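You operate a simulated robot arm through the tools that you are given. There is no shell and no other tool.

You run a simulated robot arm. Do the job below in one go: nothing can be reset, and whatever is moved stays where it is left.

JOB
Free the hoist stop, switch on and raise the basket to the blue band.
Fine: travel knob at slow before it moves.

Only the result counts: the job must be done as asked and must still hold three seconds after the hand-in. Knocking over, shifting, dropping, spilling or breaking anything else fails it.

ROBOT AND FRAMES
A 7-joint arm with a two-finger parallel gripper, fixed in place. Base frame: the origin is at the foot of the arm, x ahead of it, y to its left, z up. Lengths are in m, angles in rad, forces in N, time in s.
With the tool pointing down near the work surface it reaches from about 0.3 to 0.7 m from the base axis. Its first joint turns from -1.152 to 1.152 rad. Payload 1.57 kg.
Tool frame: the origin (TCP) lies between the finger pads and is the grasp point; the fingertips stand 0.03 m ahead of it; z points along the fingers, y is the line along which they close. Largest opening 0.11 m; finger width 0.024, thickness 0.012; the body of the gripper, 0.048 by 0.112 m, starts 0.078 m behind the TCP.
Orientation is told as [roll, pitch, yaw] about the base's x, y, z axes, in that order, counted from this pose: with the fingers straight down and closing along the base's y, the tool's x points along the base's -x, its y along +y and its z along -z.

CONTROLS
- The arm moves only by the tool nudge_tool. Its argument "commands" is a list of rows, each a list of 6 numbers: the shift along the tool's x, y, z in units of 250 mm (1.0 is 250 mm), then the turn, a rotation vector about the tool's x, y, z in units of 45 degrees (1.0 is 45 degrees). In form: [[tx, ty, tz, rx, ry, rz], ...]. A call has 1 to 20 rows; each row is the pose to reach, as a shift and turn from the pose commanded when the call began, along the tool's axes at that moment. "claw" is the finger opening in m, from 0 to 0.11, set as the call begins (left out, the last holds). A call with a number of a shift or a turn outside -1 to 1 is refused whole. Each row takes 0.2 s and may step no farther than 0.05 m and 0.15 rad from the row before; otherwise, or with a gripper value out of range, the whole call is refused. Where a pose cannot be reached the arm comes as near as it can. A force on the tool above 60 N (or 10 N above the force at the start of the call, whichever is more), or a blocked arm, ends the call early, and 0.2 s more pass. Each finger travels about 0.108 m/s and halts on what it meets, pressing with about 20 N; the grip force reading is that of the motor and also rises with nothing between the fingers. The clock runs only during rows and for 0.2 s after the last one: add rows that repeat a pose to give the fingers time. It gives the time, the measured TCP pose, the force on the tool (base axes), the opening and the grip force at its end, in the units of the frame above (readings bear some noise), with the torque about the TCP (base axes, N m) and any sound that the robot's microphone picked up.
- Cameras (640 x 400 px; columns grow to the right, rows downward): "scene" is fixed at [0.1563, -0.3801, 1.4231]; the picture's right is [0.87, -0.49, 0.00], its down [-0.18, -0.32, -0.93] and it looks along [0.46, 0.81, -0.37] (base axes); focal length 234 px, centre (320, 200). "wrist" rides on the gripper at [0.07, 0.016, -0.141] in the tool frame; the picture's right is [-0.23, 0.97, 0.00], its down [-0.86, -0.20, -0.48] and it looks along [-0.47, -0.11, 0.88] (tool axes); focal length 222 px, centre (320, 200). There is no depth. A picture from a camera that has moved, and an enlarged one, comes with that camera's place and axes in the base frame and with its lens.
- capture(camera): a new picture of that camera. The clock stands still meanwhile.
- enlarge(camera, box): a new picture of the part [left, top, right, bottom] of that camera's present view, enlarged. The clock stands still meanwhile.
- sign_off(): hands the job in; it is judged then, once.

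Places have to be worked out from the pictures, the camera data and where the tool is seen. Open the gripper and draw the arm clear of the work before you hand the job in, unless the task says otherwise.

The tools are called after ">>>" as a command line: name --pt "numbers of a row" for each row, then --argument value for the rest, lists and objects as JSON in quotes. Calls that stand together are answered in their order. nudge_tool: Moves the arm, as the interface text tells. Its arguments: {"type":"object","properties":{"commands":{"type":"array","items":{"type":"array","items":{"type":"number"}}},"claw":{"type":"number"}},"required":["commands"]} The other tools are called the same way: capture (camera) takes a picture; enlarge (camera, box) takes an enlarged picture of a part of a camera's view; sign_off () hands the job in.

At the start:

```text
time_s: 0.0
ee_pos: [0.2939, -0.0293, 1.3441]
tcp_rot: [-0.002, 0.0, 0.001]
ft_force: [0.1, -2.1, 0.0]
ft_torque: [0.01, 0.01, -0.01]
finger_gap: 0.11
gripper_force: 0.0
```

scene: 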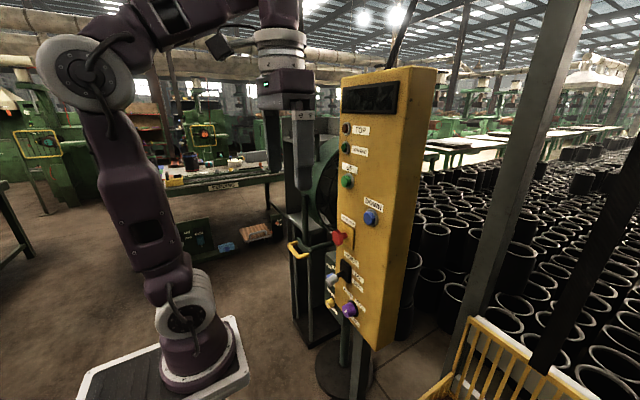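
wrist: 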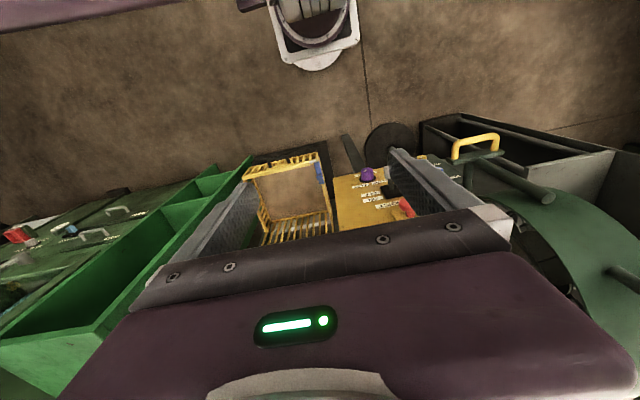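

I'll look closer at the panel and the surrounding scene before moving anything.

>>> enlarge --camera "scene" --box '[320, 60, 448, 140]'

>>> enlarge --camera "scene" --box '[320, 140, 448, 220]'

>>> enlarge --camera "scene" --box '[300, 200, 428, 280]'

>>> enlarge --camera "scene" --box '[300, 250, 428, 330]'

>>> enlarge --camera "scene" --box '[400, 0, 640, 400]'

>>> enlarge --camera "wrist" --box '[220, 120, 460, 270]'

```text
5.00 times, centred on (384, 100) of scene
camera zoom: at [0.1563, -0.3801, 1.4231], right [0.87, -0.49, 0.0], down [-0.18, -0.32, -0.93], along [0.46, 0.81, -0.37], focal length 1168 px, centre (0, 700)
```

zoom: 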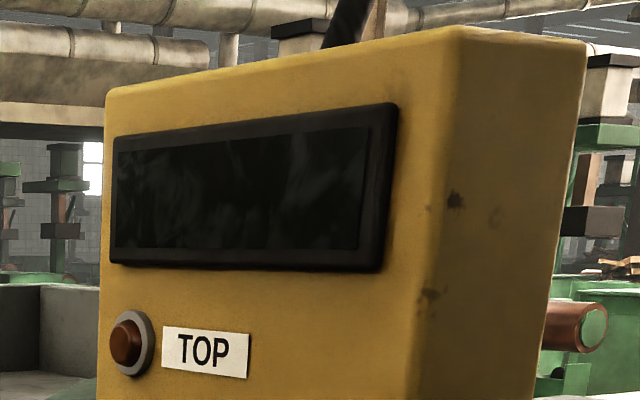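

```text
5.00 times, centred on (384, 180) of scene
camera zoom: at [0.1563, -0.3801, 1.4231], right [0.87, -0.49, 0.0], down [-0.18, -0.32, -0.93], along [0.46, 0.81, -0.37], focal length 1168 px, centre (0, 300)
```

zoom: 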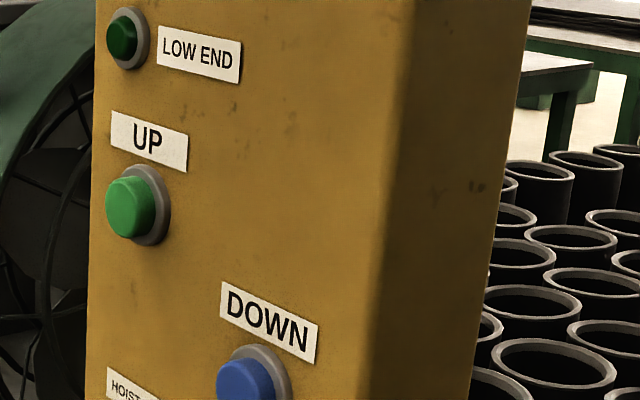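

```text
5.00 times, centred on (364, 240) of scene
camera zoom: at [0.1563, -0.3801, 1.4231], right [0.87, -0.49, 0.0], down [-0.18, -0.32, -0.93], along [0.46, 0.81, -0.37], focal length 1168 px, centre (100, 0)
```

zoom: 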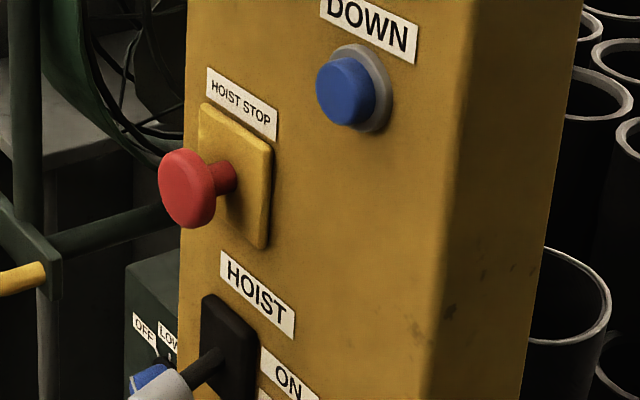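

```text
5.00 times, centred on (364, 290) of scene
camera zoom: at [0.1563, -0.3801, 1.4231], right [0.87, -0.49, 0.0], down [-0.18, -0.32, -0.93], along [0.46, 0.81, -0.37], focal length 1168 px, centre (100, -250)
```

zoom: 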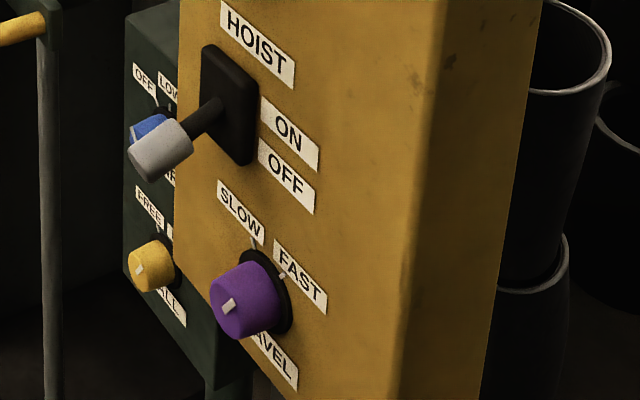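

```text
1.00 times, centred on (520, 200) of scene (not enlarged: the box is as wide or as high as the picture)
camera zoom: at [0.1563, -0.3801, 1.4231], right [0.87, -0.49, 0.0], down [-0.18, -0.32, -0.93], along [0.46, 0.81, -0.37], focal length 234 px, centre (120, 200)
```

zoom: 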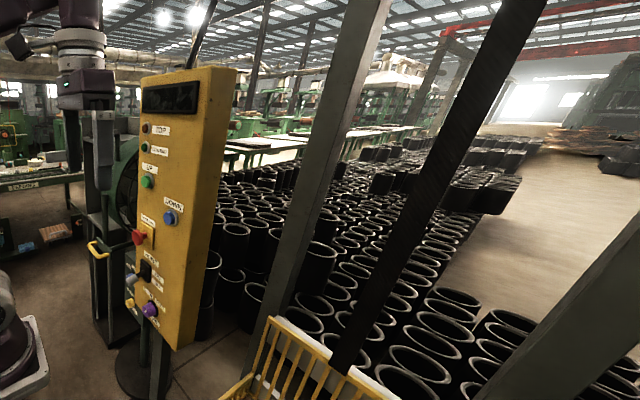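

```text
2.67 times, centred on (340, 195) of wrist
camera zoom: at [0.2248, -0.0108, 1.4882], right [0.23, 0.97, 0.0], down [0.86, -0.2, 0.48], along [0.47, -0.11, -0.88], focal length 592 px, centre (267, 213)
```

zoom: 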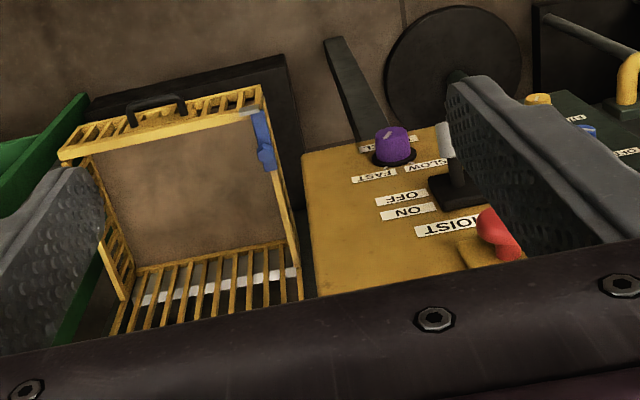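

The panel faces the arm. I make out the travel knob, the hoist lever and the red mushroom, and I want sharper views of them and of the basket before I move.

>>> enlarge --camera "scene" --box '[325, 285, 373, 315]'

>>> enlarge --camera "wrist" --box '[240, 145, 336, 205]'

>>> enlarge --camera "wrist" --box '[330, 155, 426, 215]'

>>> enlarge --camera "scene" --box '[420, 300, 580, 400]'

>>> enlarge --camera "scene" --box '[240, 80, 368, 280]'

```text
13.33 times, centred on (349, 300) of scene
camera zoom: at [0.1563, -0.3801, 1.4231], right [0.87, -0.49, 0.0], down [-0.18, -0.32, -0.93], along [0.46, 0.81, -0.37], focal length 3116 px, centre (-67, -1133)
```

zoom: 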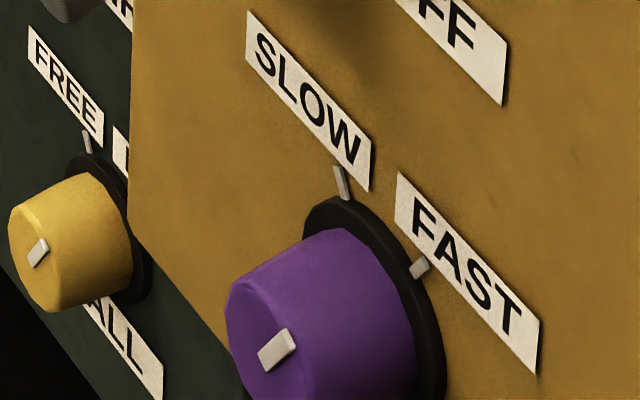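

```text
6.67 times, centred on (288, 175) of wrist
camera zoom: at [0.2248, -0.0108, 1.4882], right [0.23, 0.97, 0.0], down [0.86, -0.2, 0.48], along [0.47, -0.11, -0.88], focal length 1481 px, centre (533, 367)
```

zoom: 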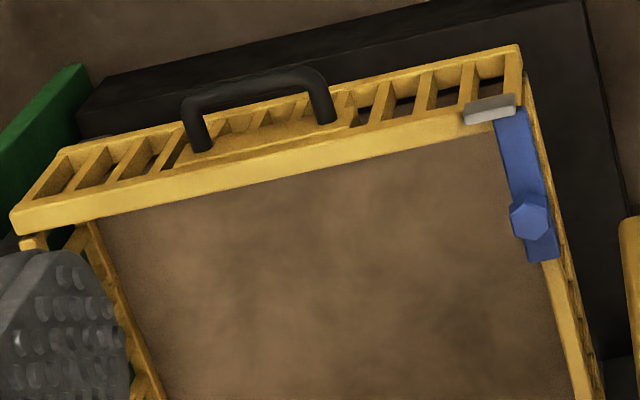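

```text
6.67 times, centred on (378, 185) of wrist
camera zoom: at [0.2248, -0.0108, 1.4882], right [0.23, 0.97, 0.0], down [0.86, -0.2, 0.48], along [0.47, -0.11, -0.88], focal length 1481 px, centre (-67, 300)
```

zoom: 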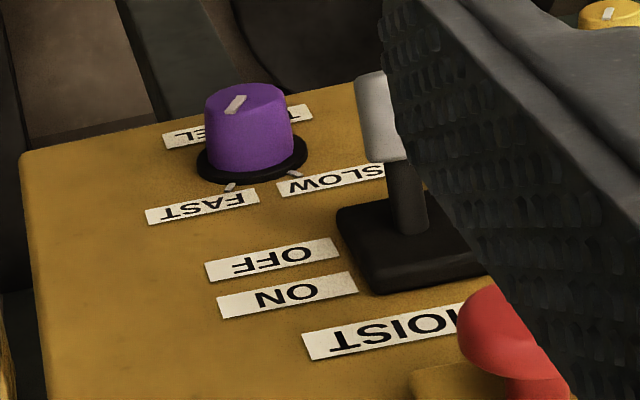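

```text
4.00 times, centred on (500, 350) of scene
camera zoom: at [0.1563, -0.3801, 1.4231], right [0.87, -0.49, 0.0], down [-0.18, -0.32, -0.93], along [0.46, 0.81, -0.37], focal length 935 px, centre (-400, -400)
```

zoom: 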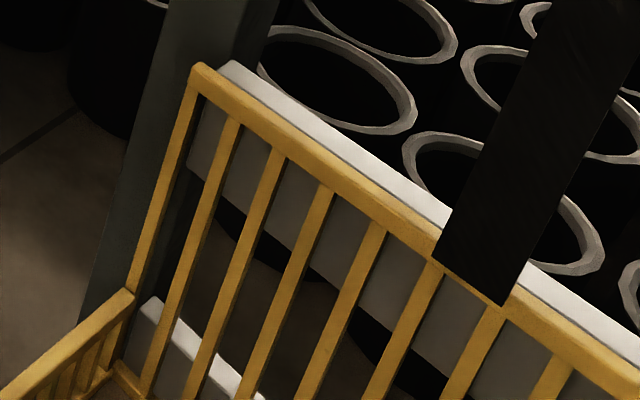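

```text
2.00 times, centred on (304, 180) of scene
camera zoom: at [0.1563, -0.3801, 1.4231], right [0.87, -0.49, 0.0], down [-0.18, -0.32, -0.93], along [0.46, 0.81, -0.37], focal length 467 px, centre (352, 240)
```

zoom: 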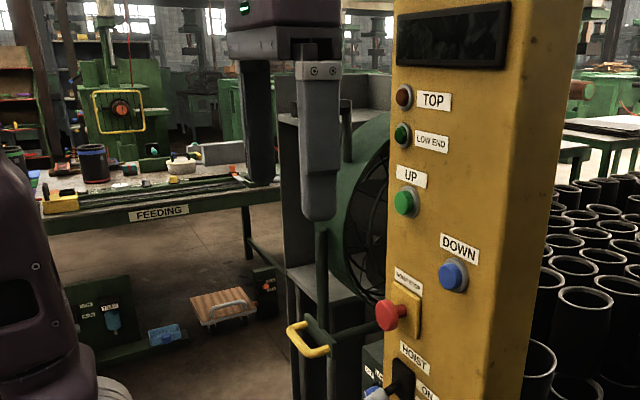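

The travel knob's mark seems to point at FAST, the lever is down at OFF, and the panel face is roughly vertical at x≈0.54, facing -x. I'll pitch the tool 45° toward the panel to get a better wrist view.

>>> nudge_tool --pt "0 0 0 0 -0.18 0" --pt "0 0 0 0 -0.36 0" --pt "0 0 0 0 -0.54 0" --pt "0 0 0 0 -0.72 0" --pt "0 0 0 0 -0.9 0" --pt "0 0 0 0 -1 0" --pt "0 0 0 0 -1 0" --claw 0.11

>>> capture --camera "wrist"

>>> capture --camera "scene"

```text
time_s: 1.6
ee_pos: [0.2939, -0.0287, 1.3454]
tcp_rot: [0.0, -0.788, 0.0]
ft_force: [0.2, -0.1, -0.2]
ft_torque: [0.02, 0.0, -0.01]
finger_gap: 0.1101
gripper_force: 0.2
```

```text
taken
camera wrist: at [0.1453, -0.0115, 1.3978], right [0.16, 0.97, 0.16], down [0.27, -0.2, 0.94], along [0.95, -0.11, -0.29], focal length 222 px, centre (320, 200)
```

wrist: 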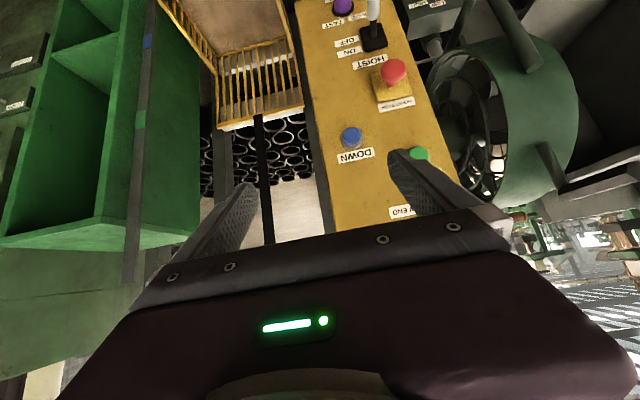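

```text
taken
```

scene: 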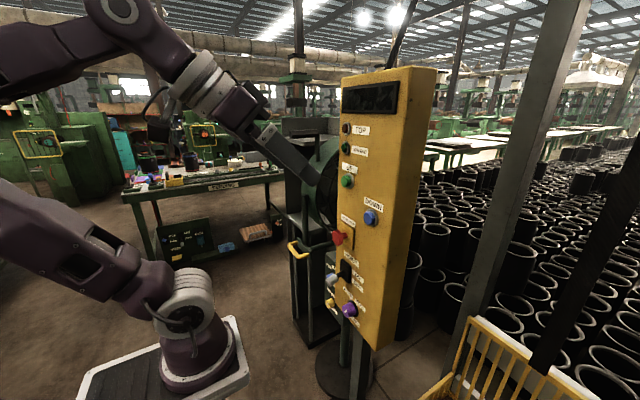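

The wrist view now shows a post with a blue and a green band. I'll enlarge the post, the basket and the controls.

>>> enlarge --camera "wrist" --box '[80, 0, 320, 150]'

>>> enlarge --camera "wrist" --box '[110, 0, 190, 50]'

>>> enlarge --camera "wrist" --box '[80, 90, 240, 290]'

>>> enlarge --camera "wrist" --box '[300, 0, 460, 100]'

>>> enlarge --camera "wrist" --box '[300, 110, 460, 210]'

```text
2.67 times, centred on (200, 75) of wrist
camera zoom: at [0.1453, -0.0115, 1.3978], right [0.16, 0.97, 0.16], down [0.27, -0.2, 0.94], along [0.95, -0.11, -0.29], focal length 592 px, centre (640, 533)
```

zoom: 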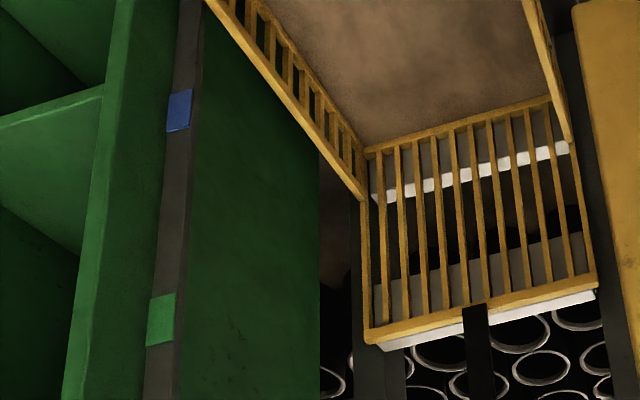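

```text
8.00 times, centred on (150, 25) of wrist
camera zoom: at [0.1453, -0.0115, 1.3978], right [0.16, 0.97, 0.16], down [0.27, -0.2, 0.94], along [0.95, -0.11, -0.29], focal length 1777 px, centre (1680, 1600)
```

zoom: 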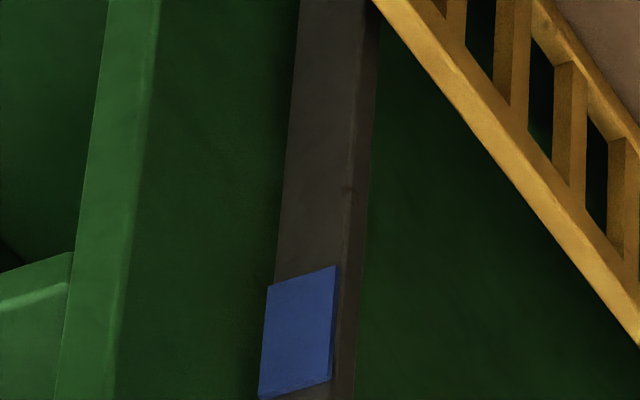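

```text
2.00 times, centred on (160, 190) of wrist
camera zoom: at [0.1453, -0.0115, 1.3978], right [0.16, 0.97, 0.16], down [0.27, -0.2, 0.94], along [0.95, -0.11, -0.29], focal length 444 px, centre (640, 220)
```

zoom: 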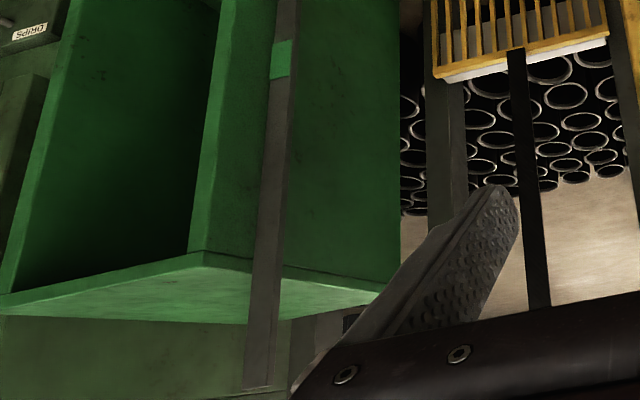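

```text
4.00 times, centred on (380, 50) of wrist
camera zoom: at [0.1453, -0.0115, 1.3978], right [0.16, 0.97, 0.16], down [0.27, -0.2, 0.94], along [0.95, -0.11, -0.29], focal length 888 px, centre (80, 800)
```

zoom: 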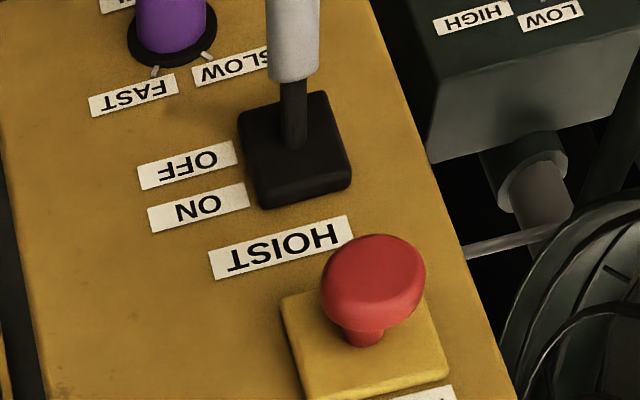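

```text
4.00 times, centred on (380, 160) of wrist
camera zoom: at [0.1453, -0.0115, 1.3978], right [0.16, 0.97, 0.16], down [0.27, -0.2, 0.94], along [0.95, -0.11, -0.29], focal length 888 px, centre (80, 360)
```

zoom: 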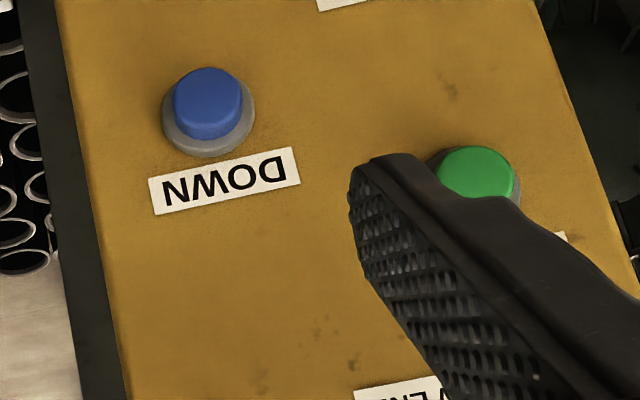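

The post has a blue band below a green one. My estimates are: UP (0.534, 0.136, 1.228), mushroom (0.504, 0.129, 1.057), lever grip (0.48, 0.12, 0.92), travel knob (0.52, 0.076, 0.81). I'll bring the tool to horizontal while descending, staying well short of the panel.

>>> nudge_tool --pt "0.1 0.06 0.1 0 -0.15 0" --pt "0.2 0.12 0.2 0 -0.3 0" --pt "0.3 0.18 0.3 0 -0.45 0" --pt "0.4 0.24 0.4 0 -0.6 0" --pt "0.5 0.3 0.5 0 -0.75 0" --pt "0.6 0.36 0.6 0 -0.9 0" --pt "0.7 0.42 0.7 0 -1 0" --pt "0.7 0.42 0.7 0 -1 0"

>>> capture --camera "wrist"

>>> capture --camera "scene"

```text
time_s: 3.4
ee_pos: [0.308, 0.1414, 1.2351]
tcp_rot: [-1.06, -1.552, 1.032]
ft_force: [0.4, 1.1, -0.2]
ft_torque: [0.0, -0.1, -0.08]
finger_gap: 0.11
gripper_force: 0.0
out of reach, approached as far as the arm can: row 4, 5, 6, 7, 8
```

```text
taken
camera wrist: at [0.167, 0.1617, 1.1682], right [0.03, 0.98, 0.21], down [-0.48, -0.17, 0.86], along [0.88, -0.13, 0.46], focal length 222 px, centre (320, 200)
```

wrist: 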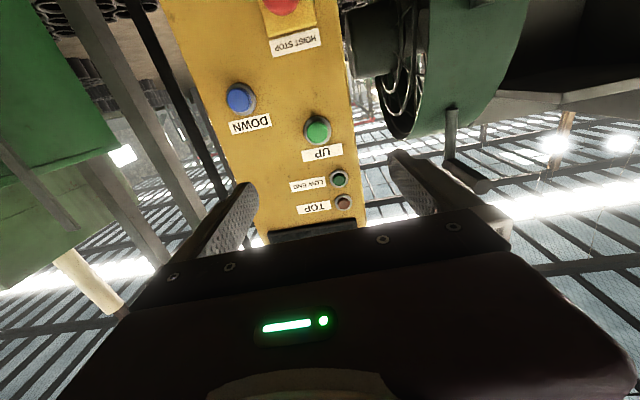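

```text
taken
```

scene: 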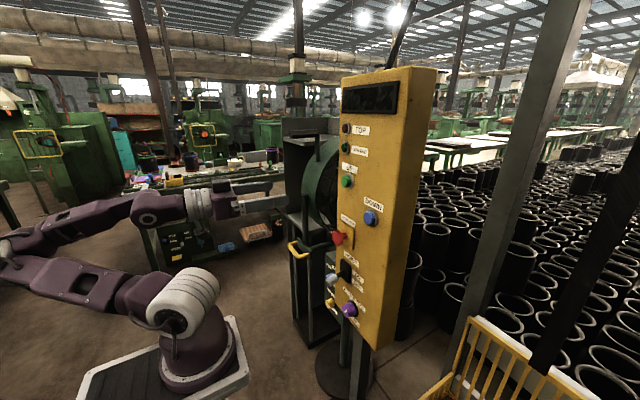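

The tool is horizontal now, but that pose was too close to the base for full reach. I'll push forward to x≈0.39, where it should be reachable, then check the readings before descending.

>>> nudge_tool --pt "0 0 0.1 0 0 0" --pt "0 0 0.2 0 0 0" --pt "0 0 0.3 0 0 0" --pt "0 0 0.38 0 0 0" --pt "0 0 0.38 0 0 0" --pt "0 0 0.38 0 0 0"

>>> capture --camera "wrist"

>>> capture --camera "scene"

```text
time_s: 4.8
ee_pos: [0.4021, 0.1421, 1.2399]
tcp_rot: [-0.158, -1.57, 0.158]
ft_force: [0.4, -0.2, -0.3]
ft_torque: [-0.01, -0.02, -0.02]
finger_gap: 0.1097
gripper_force: 0.0
out of reach, approached as far as the arm can: row 1, 2
```

```text
taken
camera wrist: at [0.2606, 0.1596, 1.1736], right [0.0, 0.97, 0.23], down [-0.48, -0.2, 0.86], along [0.88, -0.11, 0.47], focal length 222 px, centre (320, 200)
```

wrist: 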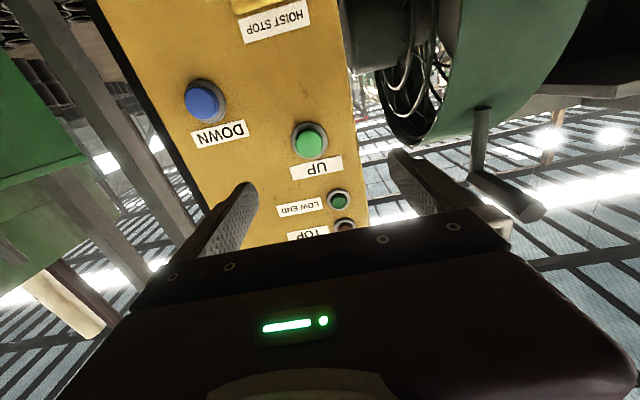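

```text
taken
```

scene: 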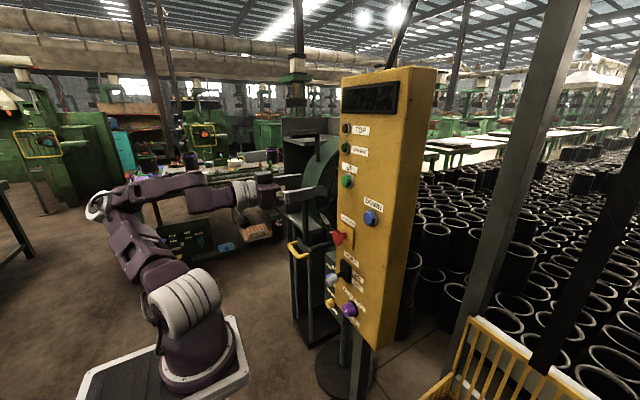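

Commanded poses now track exactly, with the tool horizontal at (0.402, 0.142, 1.24). I'll descend to z≈0.99 and shift toward the knob's y, keeping x≈0.39 so the fingertips stay clear of the mushroom and lever.

>>> nudge_tool --pt "0 -0.05 -0.05 0 0 0" --pt "0.18 -0.1 -0.05 0 0 0" --pt "0.36 -0.15 -0.05 0 0 0" --pt "0.54 -0.2 -0.05 0 0 0" --pt "0.72 -0.26 -0.05 0 0 0" --pt "0.9 -0.26 -0.05 0 0 0" --pt "1 -0.26 -0.05 0 0 0" --pt "1 -0.26 -0.05 0 0 0"

>>> capture --camera "wrist"

>>> capture --camera "scene"

```text
time_s: 6.6
ee_pos: [0.4446, 0.2055, 1.1267]
tcp_rot: [-0.075, -1.565, 0.074]
ft_force: [0.3, -0.2, -0.6]
ft_torque: [0.01, 0.02, 0.02]
finger_gap: 0.1099
gripper_force: 0.1
out of reach, approached as far as the arm can: row 1, 2, 3, 4, 5, 6, 7, 8
```

```text
taken
camera wrist: at [0.3029, 0.2224, 1.0595], right [0.0, 0.97, 0.23], down [-0.47, -0.2, 0.86], along [0.88, -0.11, 0.46], focal length 222 px, centre (320, 200)
```

wrist: 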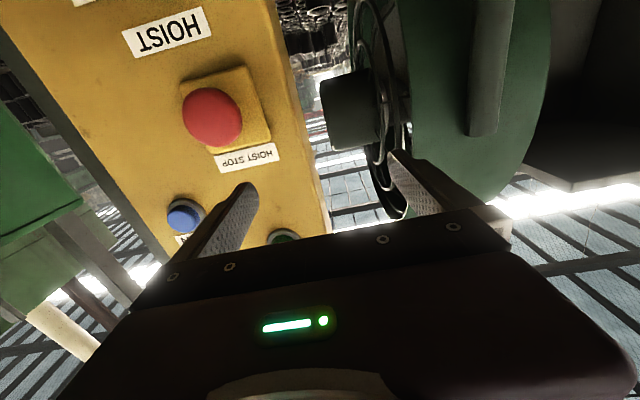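

```text
taken
```

scene: 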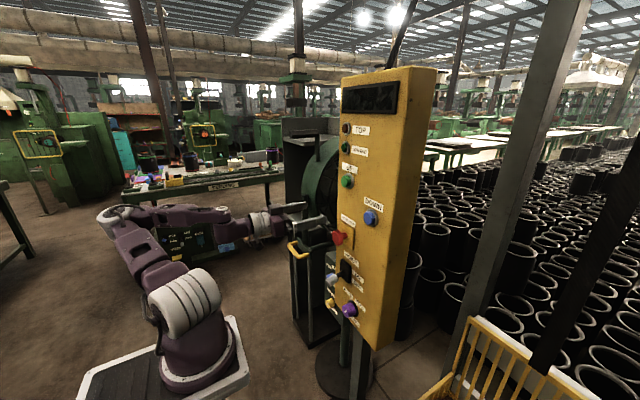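

The tool was pushed outward to (0.445, 0.206, 1.127), so horizontal poses too near the base can't be reached. The mushroom is close now, so I'll enlarge it, the label below it and the controls in the scene view.

>>> enlarge --camera "wrist" --box '[160, 50, 320, 150]'

>>> enlarge --camera "scene" --box '[290, 205, 386, 265]'

>>> enlarge --camera "scene" --box '[320, 260, 384, 300]'

```text
4.00 times, centred on (240, 100) of wrist
camera zoom: at [0.3029, 0.2224, 1.0595], right [0.0, 0.97, 0.23], down [-0.47, -0.2, 0.86], along [0.88, -0.11, 0.46], focal length 888 px, centre (640, 600)
```

zoom: 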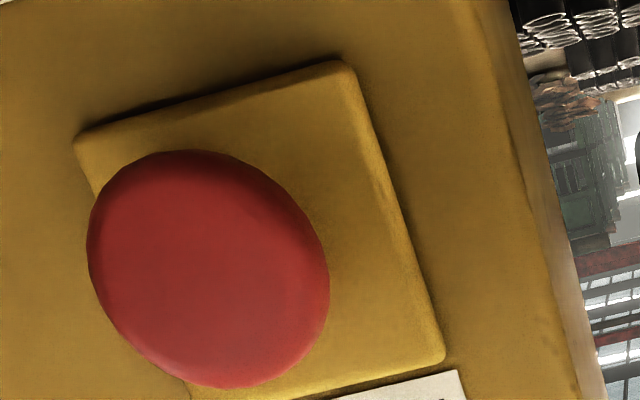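

```text
6.67 times, centred on (338, 235) of scene
camera zoom: at [0.1563, -0.3801, 1.4231], right [0.87, -0.49, 0.0], down [-0.18, -0.32, -0.93], along [0.46, 0.81, -0.37], focal length 1558 px, centre (200, -33)
```

zoom: 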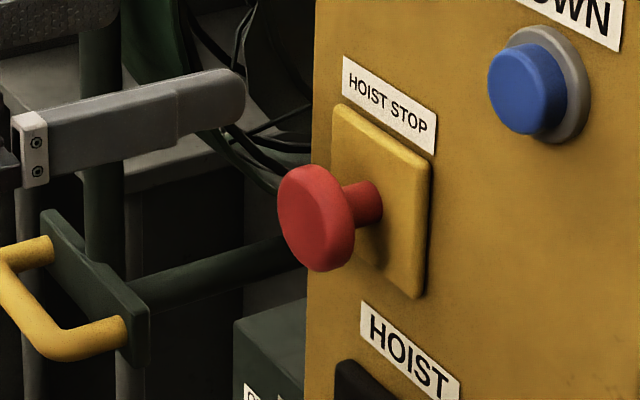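

```text
10.00 times, centred on (352, 280) of scene
camera zoom: at [0.1563, -0.3801, 1.4231], right [0.87, -0.49, 0.0], down [-0.18, -0.32, -0.93], along [0.46, 0.81, -0.37], focal length 2337 px, centre (0, -600)
```

zoom: 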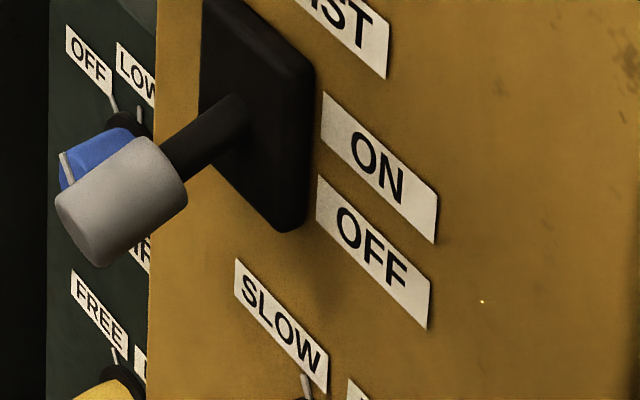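

The mushroom has no arrows on it and stands off a yellow plate. I'll centre the open gripper in front of it at about (0.44, 0.128, 1.06).

>>> nudge_tool --pt "0.09 -0.1 0 0 0 0" --pt "0.18 -0.2 0 0 0 0" --pt "0.268 -0.31 0 0 0 0" --pt "0.268 -0.31 0 0 0 0"

>>> capture --camera "wrist"

>>> enlarge --camera "scene" --box '[240, 180, 400, 280]'

```text
time_s: 7.6
ee_pos: [0.4433, 0.2056, 1.1269]
tcp_rot: [-0.009, -1.566, 0.009]
ft_force: [0.0, 0.2, 0.5]
ft_torque: [-0.03, 0.01, 0.02]
finger_gap: 0.1102
gripper_force: 0.0
out of reach, approached as far as the arm can: row 1, 2, 3, 4
```

```text
taken
camera wrist: at [0.3029, 0.2224, 1.0596], right [0.0, 0.97, 0.23], down [-0.47, -0.2, 0.86], along [0.88, -0.11, 0.46], focal length 222 px, centre (320, 200)
```

wrist: 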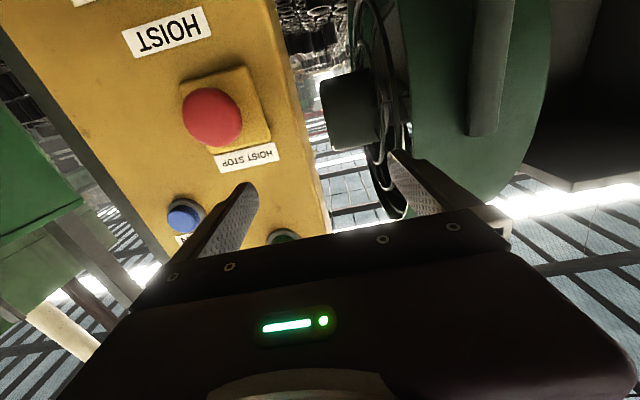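

```text
4.00 times, centred on (320, 230) of scene
camera zoom: at [0.1563, -0.3801, 1.4231], right [0.87, -0.49, 0.0], down [-0.18, -0.32, -0.93], along [0.46, 0.81, -0.37], focal length 935 px, centre (320, 80)
```

zoom: 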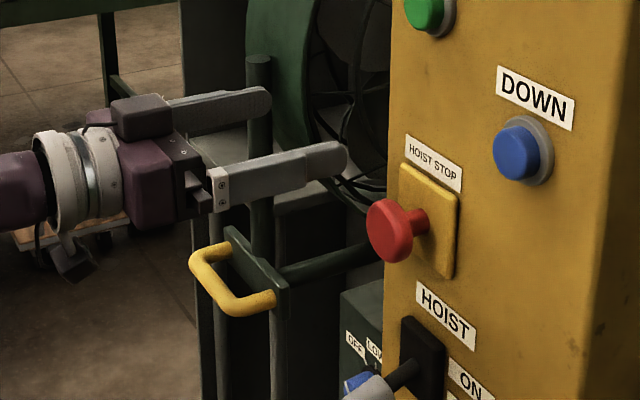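

The arm is stuck at a joint limit here, so horizontal poses low and close don't work. I'll back up to (0.40, 0.14, 1.24) and return to a 45° downward pitch, which gives the wrist more room.

>>> nudge_tool --pt "-0.1 -0.05 -0.04 0 0.15 0" --pt "-0.2 -0.1 -0.08 0 0.32 0" --pt "-0.3 -0.15 -0.12 0 0.5 0" --pt "-0.4 -0.2 -0.16 0 0.67 0" --pt "-0.452 -0.26 -0.18 0 0.84 0" --pt "-0.452 -0.26 -0.18 0 1 0" --pt "-0.452 -0.26 -0.18 0 1 0"

>>> capture --camera "wrist"

>>> capture --camera "scene"

```text
time_s: 9.2
ee_pos: [0.3981, 0.1416, 1.2354]
tcp_rot: [0.0, -0.783, 0.0]
ft_force: [0.0, -0.2, 0.1]
ft_torque: [0.02, 0.02, 0.02]
finger_gap: 0.11
gripper_force: 0.0
```

```text
taken
camera wrist: at [0.2502, 0.1589, 1.2879], right [0.16, 0.97, 0.16], down [0.27, -0.2, 0.94], along [0.95, -0.11, -0.29], focal length 222 px, centre (320, 200)
```

wrist: 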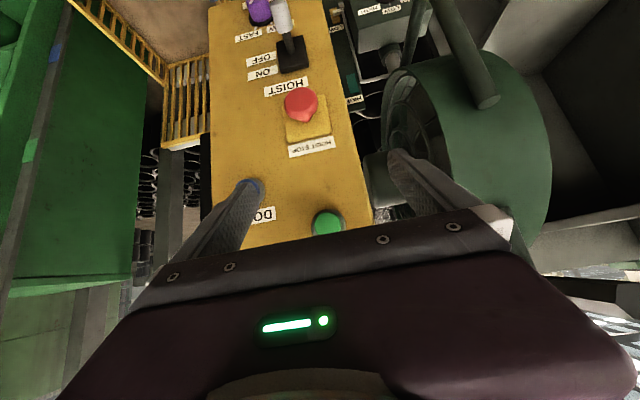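

```text
taken
```

scene: 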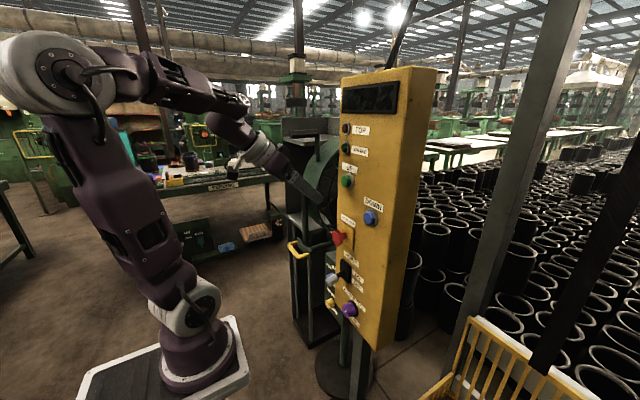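

The arm is in a good elbow-up configuration, and the bands are visible again from a second viewpoint. I'll enlarge to triangulate them and measure the controls.

>>> enlarge --camera "wrist" --box '[0, 0, 160, 100]'

>>> enlarge --camera "wrist" --box '[0, 100, 160, 200]'

>>> enlarge --camera "wrist" --box '[220, 0, 348, 80]'

>>> enlarge --camera "wrist" --box '[256, 70, 352, 130]'

```text
4.00 times, centred on (80, 50) of wrist
camera zoom: at [0.2502, 0.1589, 1.2879], right [0.16, 0.97, 0.16], down [0.27, -0.2, 0.94], along [0.95, -0.11, -0.29], focal length 888 px, centre (1280, 800)
```

zoom: 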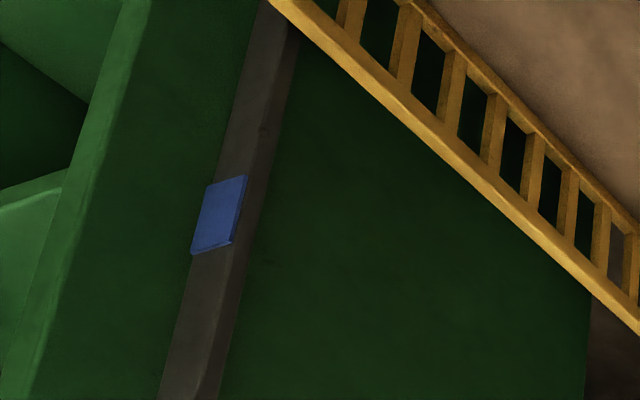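

```text
4.00 times, centred on (80, 150) of wrist
camera zoom: at [0.2502, 0.1589, 1.2879], right [0.16, 0.97, 0.16], down [0.27, -0.2, 0.94], along [0.95, -0.11, -0.29], focal length 888 px, centre (1280, 400)
```

zoom: 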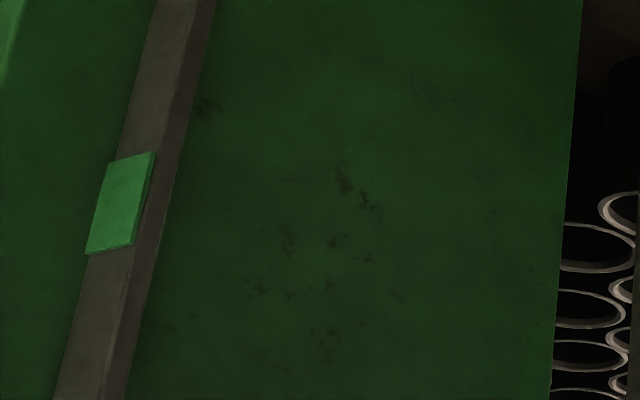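

```text
5.00 times, centred on (284, 40) of wrist
camera zoom: at [0.2502, 0.1589, 1.2879], right [0.16, 0.97, 0.16], down [0.27, -0.2, 0.94], along [0.95, -0.11, -0.29], focal length 1111 px, centre (500, 1000)
```

zoom: 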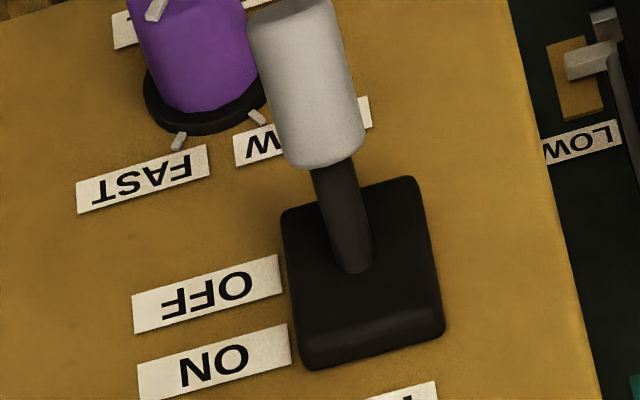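

```text
6.67 times, centred on (304, 100) of wrist
camera zoom: at [0.2502, 0.1589, 1.2879], right [0.16, 0.97, 0.16], down [0.27, -0.2, 0.94], along [0.95, -0.11, -0.29], focal length 1481 px, centre (427, 867)
```

zoom: 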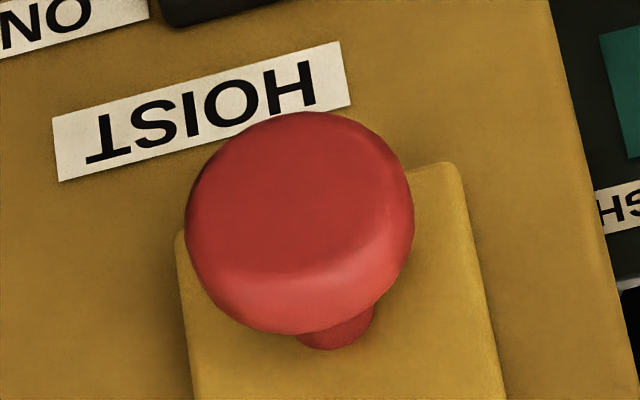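

The blue band comes out at about (0.605, -0.535, 0.612) and the green at z≈0.92; the basket side rail is at z≈0.37. I'll look from above on the right for a pointer on the basket near the post, tool down and fingers closed.

>>> nudge_tool --pt "0 -0.15 -0.1 0 0.15 0" --pt "0 -0.3 -0.2 0 0.3 0" --pt "0 -0.45 -0.283 0 0.45 0" --pt "0 -0.6 -0.283 0 0.6 0" --pt "0 -0.75 -0.283 0 0.75 0" --pt "0 -0.9 -0.283 0 0.9 0" --pt "0 -1 -0.283 0 1 0" --pt "0 -1 -0.283 0 1 0" --claw 0.0

>>> capture --camera "wrist"

```text
time_s: 11.0
ee_pos: [0.2929, -0.0715, 1.2649]
tcp_rot: [0.001, 0.0, 0.0]
ft_force: [-0.2, 0.6, -1.4]
ft_torque: [-0.04, 0.03, 0.02]
finger_gap: 0.0
gripper_force: 20.0
out of reach, approached as far as the arm can: row 6, 7, 8
```

```text
taken
camera wrist: at [0.2239, -0.0535, 1.4073], right [0.23, 0.97, 0.0], down [0.85, -0.2, 0.48], along [0.47, -0.11, -0.88], focal length 222 px, centre (320, 200)
```

wrist: 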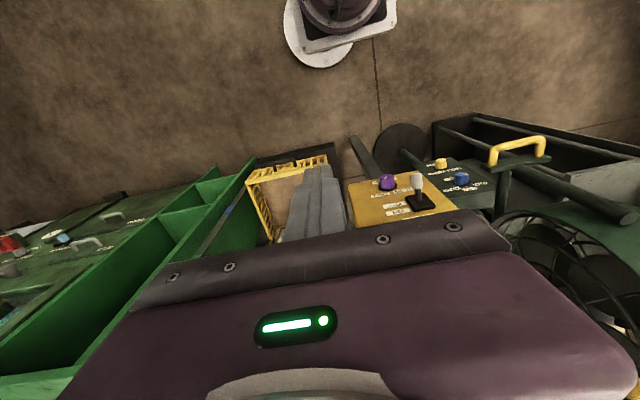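

>>> enlarge --camera "wrist" --box '[200, 145, 328, 225]'

>>> enlarge --camera "wrist" --box '[216, 150, 280, 190]'

>>> enlarge --camera "wrist" --box '[340, 160, 500, 260]'

```text
5.00 times, centred on (264, 185) of wrist
camera zoom: at [0.2239, -0.0535, 1.4073], right [0.23, 0.97, 0.0], down [0.85, -0.2, 0.48], along [0.47, -0.11, -0.88], focal length 1111 px, centre (600, 275)
```

zoom: 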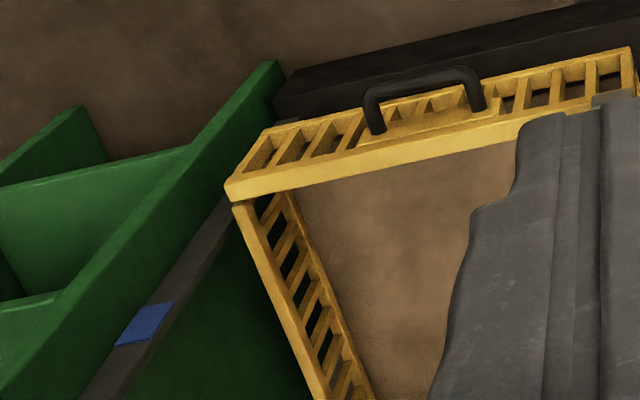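

```text
10.00 times, centred on (248, 170) of wrist
camera zoom: at [0.2239, -0.0535, 1.4073], right [0.23, 0.97, 0.0], down [0.85, -0.2, 0.48], along [0.47, -0.11, -0.88], focal length 2221 px, centre (1040, 500)
```

zoom: 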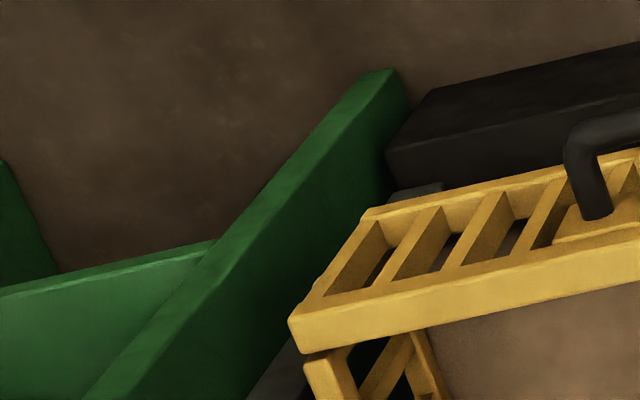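

```text
4.00 times, centred on (420, 210) of wrist
camera zoom: at [0.2239, -0.0535, 1.4073], right [0.23, 0.97, 0.0], down [0.85, -0.2, 0.48], along [0.47, -0.11, -0.88], focal length 888 px, centre (-80, 160)
```

zoom: 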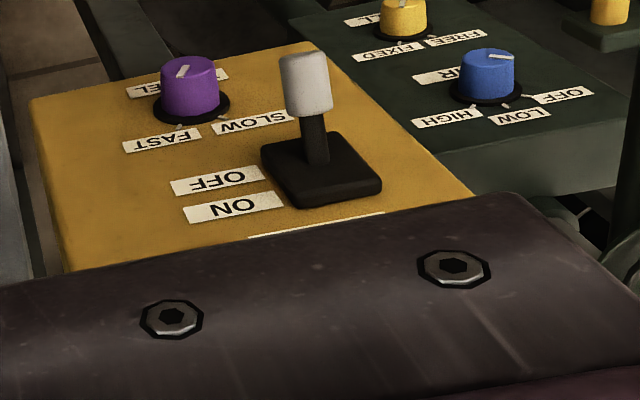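

I see no pointer on the basket, so its rim (z≈0.45, front-right corner beside the post) must go up about 0.16 m to the blue band. I'll start with the hoist stop: move to a 45° pitched standoff in front of the mushroom at about (0.44, 0.127, 1.123), gripper open.

>>> nudge_tool --pt "-0.074 0.1 0.071 0 -0.125 0" --pt "-0.147 0.2 0.142 0 -0.25 0" --pt "-0.22 0.3 0.213 0 -0.375 0" --pt "-0.294 0.4 0.284 0 -0.5 0" --pt "-0.367 0.5 0.355 0 -0.625 0" --pt "-0.44 0.6 0.426 0 -0.75 0" --pt "-0.515 0.7 0.497 0 -0.875 0" --pt "-0.588 0.794 0.568 0 -1 0" --pt "-0.588 0.794 0.568 0 -1 0" --claw 0.11

>>> capture --camera "wrist"

>>> enlarge --camera "scene" --box '[260, 160, 420, 260]'

```text
time_s: 13.0
ee_pos: [0.439, 0.1271, 1.1224]
tcp_rot: [0.0, -0.785, 0.0]
ft_force: [0.0, 0.0, -0.1]
ft_torque: [-0.02, 0.02, 0.01]
finger_gap: 0.1099
gripper_force: 0.1
```

```text
taken
camera wrist: at [0.291, 0.1448, 1.1749], right [0.16, 0.97, 0.16], down [0.27, -0.2, 0.94], along [0.95, -0.11, -0.29], focal length 222 px, centre (320, 200)
```

wrist: 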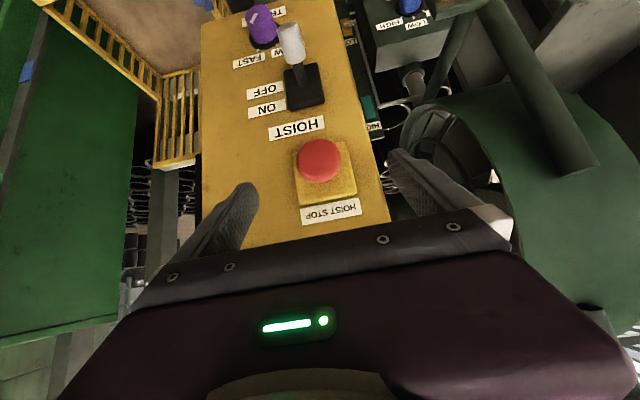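

```text
4.00 times, centred on (340, 210) of scene
camera zoom: at [0.1563, -0.3801, 1.4231], right [0.87, -0.49, 0.0], down [-0.18, -0.32, -0.93], along [0.46, 0.81, -0.37], focal length 935 px, centre (240, 160)
```

zoom: 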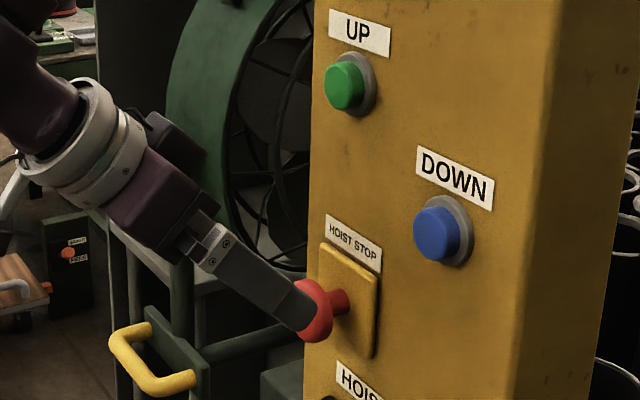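

The gripper is centred in front of the mushroom at about (0.504, 0.126, 1.06). I'll advance 0.08 m along the tool axis so the fingers straddle the head.

>>> nudge_tool --pt "0 0 0.1 0 0 0" --pt "0 0 0.2 0 0 0" --pt "0 0 0.26 0 0 0" --pt "0 0 0.32 0 0 0" --pt "0 0 0.32 0 0 0"

>>> capture --camera "wrist"

>>> enlarge --camera "scene" --box '[290, 190, 386, 250]'

```text
time_s: 14.2
ee_pos: [0.4959, 0.1268, 1.067]
tcp_rot: [0.001, -0.785, 0.001]
ft_force: [0.0, 0.2, -0.4]
ft_torque: [0.02, 0.03, -0.01]
finger_gap: 0.1098
gripper_force: 0.1
```

```text
taken
camera wrist: at [0.3476, 0.1443, 1.119], right [0.16, 0.97, 0.16], down [0.27, -0.2, 0.94], along [0.95, -0.11, -0.29], focal length 222 px, centre (320, 200)
```

wrist: 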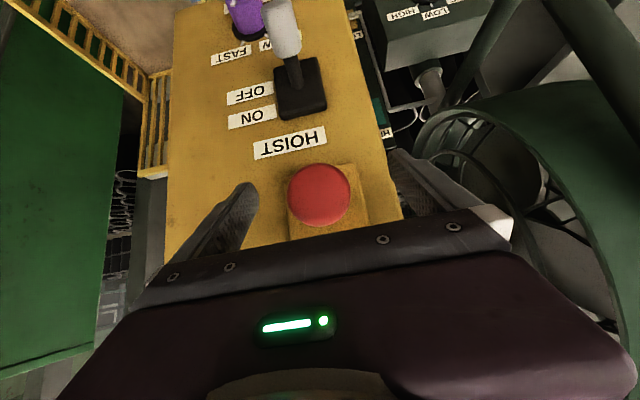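

```text
6.67 times, centred on (338, 220) of scene
camera zoom: at [0.1563, -0.3801, 1.4231], right [0.87, -0.49, 0.0], down [-0.18, -0.32, -0.93], along [0.46, 0.81, -0.37], focal length 1558 px, centre (200, 67)
```

zoom: 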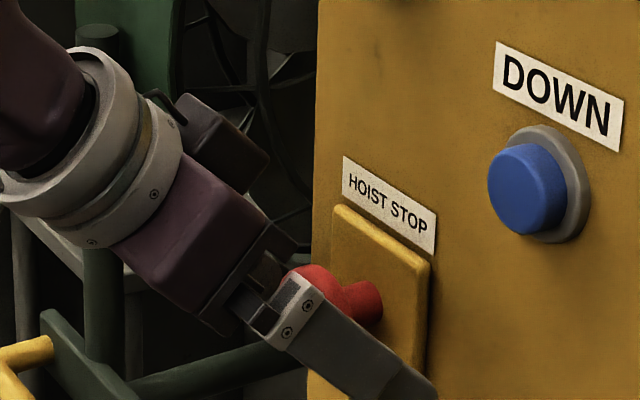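

The head is centred between the fingers at z≈1.066. I'll shift up 5 mm to centre it on the pads and close.

>>> nudge_tool --pt "-0.014 0 -0.014 0 0 0" --pt "-0.014 0 -0.014 0 0 0" --pt "-0.014 0 -0.014 0 0 0" --pt "-0.014 0 -0.014 0 0 0" --claw 0.0

>>> capture --camera "wrist"

```text
time_s: 15.2
ee_pos: [0.4968, 0.1256, 1.0712]
tcp_rot: [-0.001, -0.787, -0.002]
ft_force: [-1.2, -15.0, -2.9]
ft_torque: [-0.15, 0.0, -0.18]
finger_gap: 0.0468
gripper_force: 44.7
```

```text
taken
camera wrist: at [0.3475, 0.1431, 1.1237], right [0.16, 0.97, 0.16], down [0.27, -0.2, 0.94], along [0.95, -0.11, -0.29], focal length 222 px, centre (320, 200)
```

wrist: 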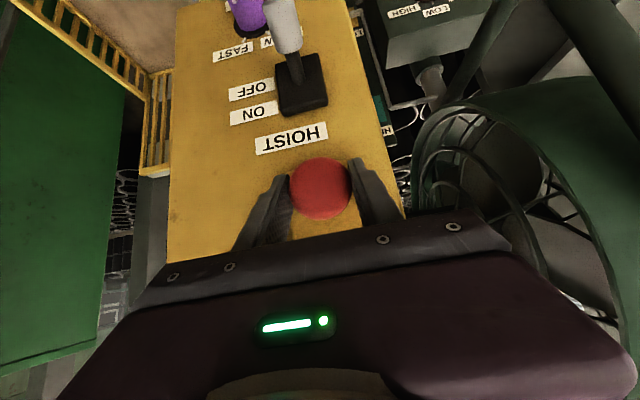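

I have the head gripped at a 0.047 m gap. I'll try the usual release, a clockwise twist seen from the front about the base +x axis, of 40°, and watch torque and sound.

>>> nudge_tool --pt "0 -0.005 0 -0.126 0 0.126" --pt "0 -0.008 0 -0.252 0 0.252" --pt "0 -0.011 0 -0.378 0 0.378" --pt "0 -0.014 0 -0.504 0 0.504" --pt "0 -0.016 0 -0.629 0 0.629" --pt "0 -0.016 0 -0.629 0 0.629" --claw 0.0

>>> capture --camera "wrist"

>>> enlarge --camera "scene" --box '[290, 190, 386, 250]'

```text
time_s: 16.6
ee_pos: [0.4944, 0.1222, 1.0697]
tcp_rot: [0.864, -0.565, -0.57]
ft_force: [3.3, -3.9, -31.3]
ft_torque: [0.29, 0.18, -0.11]
finger_gap: 0.0464
gripper_force: 45.3
```

```text
taken
camera wrist: at [0.3465, 0.1027, 1.1218], right [0.17, 0.64, 0.75], down [0.27, -0.76, 0.59], along [0.95, 0.1, -0.3], focal length 222 px, centre (320, 200)
```

wrist: 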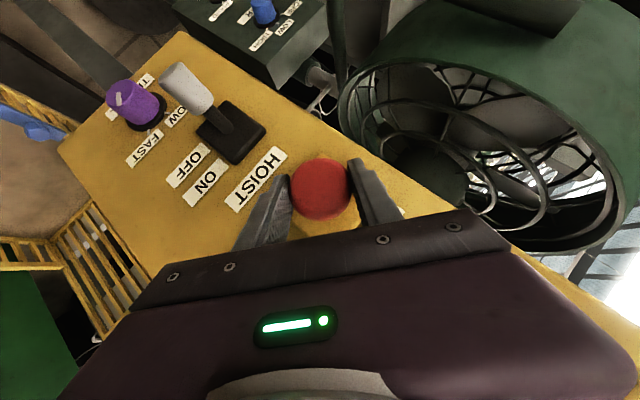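

```text
6.67 times, centred on (338, 220) of scene
camera zoom: at [0.1569, -0.3802, 1.423], right [0.87, -0.49, 0.0], down [-0.18, -0.32, -0.93], along [0.46, 0.81, -0.37], focal length 1558 px, centre (200, 67)
```

zoom: 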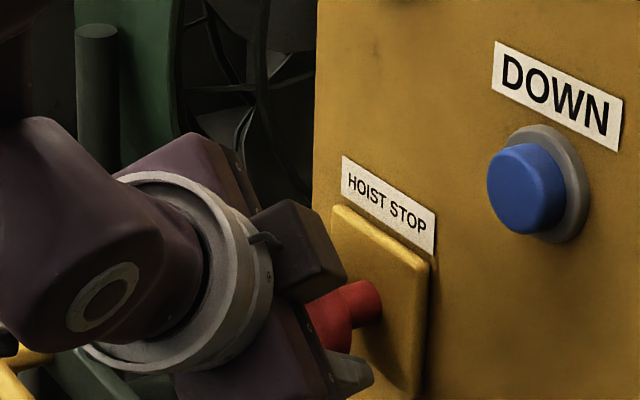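

No sound came and the head looks unchanged relative to the fingers. While holding it turned, I'll pull straight out along -x by 12 mm to see whether it yields.

>>> nudge_tool --pt "0.011 0 -0.011 0 0 0" --pt "0.022 0 -0.022 0 0 0" --pt "0.034 0 -0.034 0 0 0" --pt "0.034 0 -0.034 0 0 0"

>>> capture --camera "wrist"

>>> enlarge --camera "scene" --box '[290, 190, 386, 250]'

```text
time_s: 17.6
ee_pos: [0.4835, 0.1216, 1.0697]
tcp_rot: [0.863, -0.567, -0.567]
ft_force: [-0.4, -6.9, -52.2]
ft_torque: [0.24, 0.64, -0.2]
finger_gap: 0.0465
gripper_force: 44.8
heard: click
```

```text
taken
camera wrist: at [0.3339, 0.1023, 1.1221], right [0.17, 0.64, 0.75], down [0.27, -0.76, 0.59], along [0.95, 0.1, -0.3], focal length 222 px, centre (320, 200)
```

wrist: 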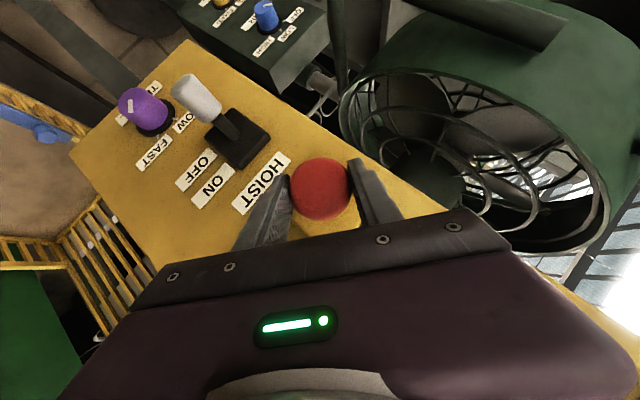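

```text
6.67 times, centred on (338, 220) of scene
camera zoom: at [0.1571, -0.3802, 1.423], right [0.87, -0.49, 0.0], down [-0.18, -0.32, -0.93], along [0.46, 0.81, -0.37], focal length 1558 px, centre (200, 67)
```

zoom: 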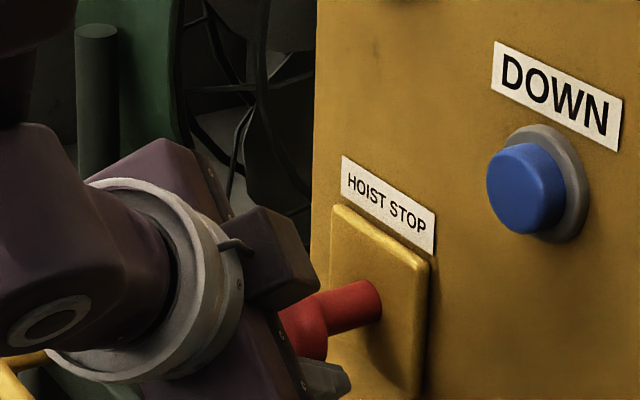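

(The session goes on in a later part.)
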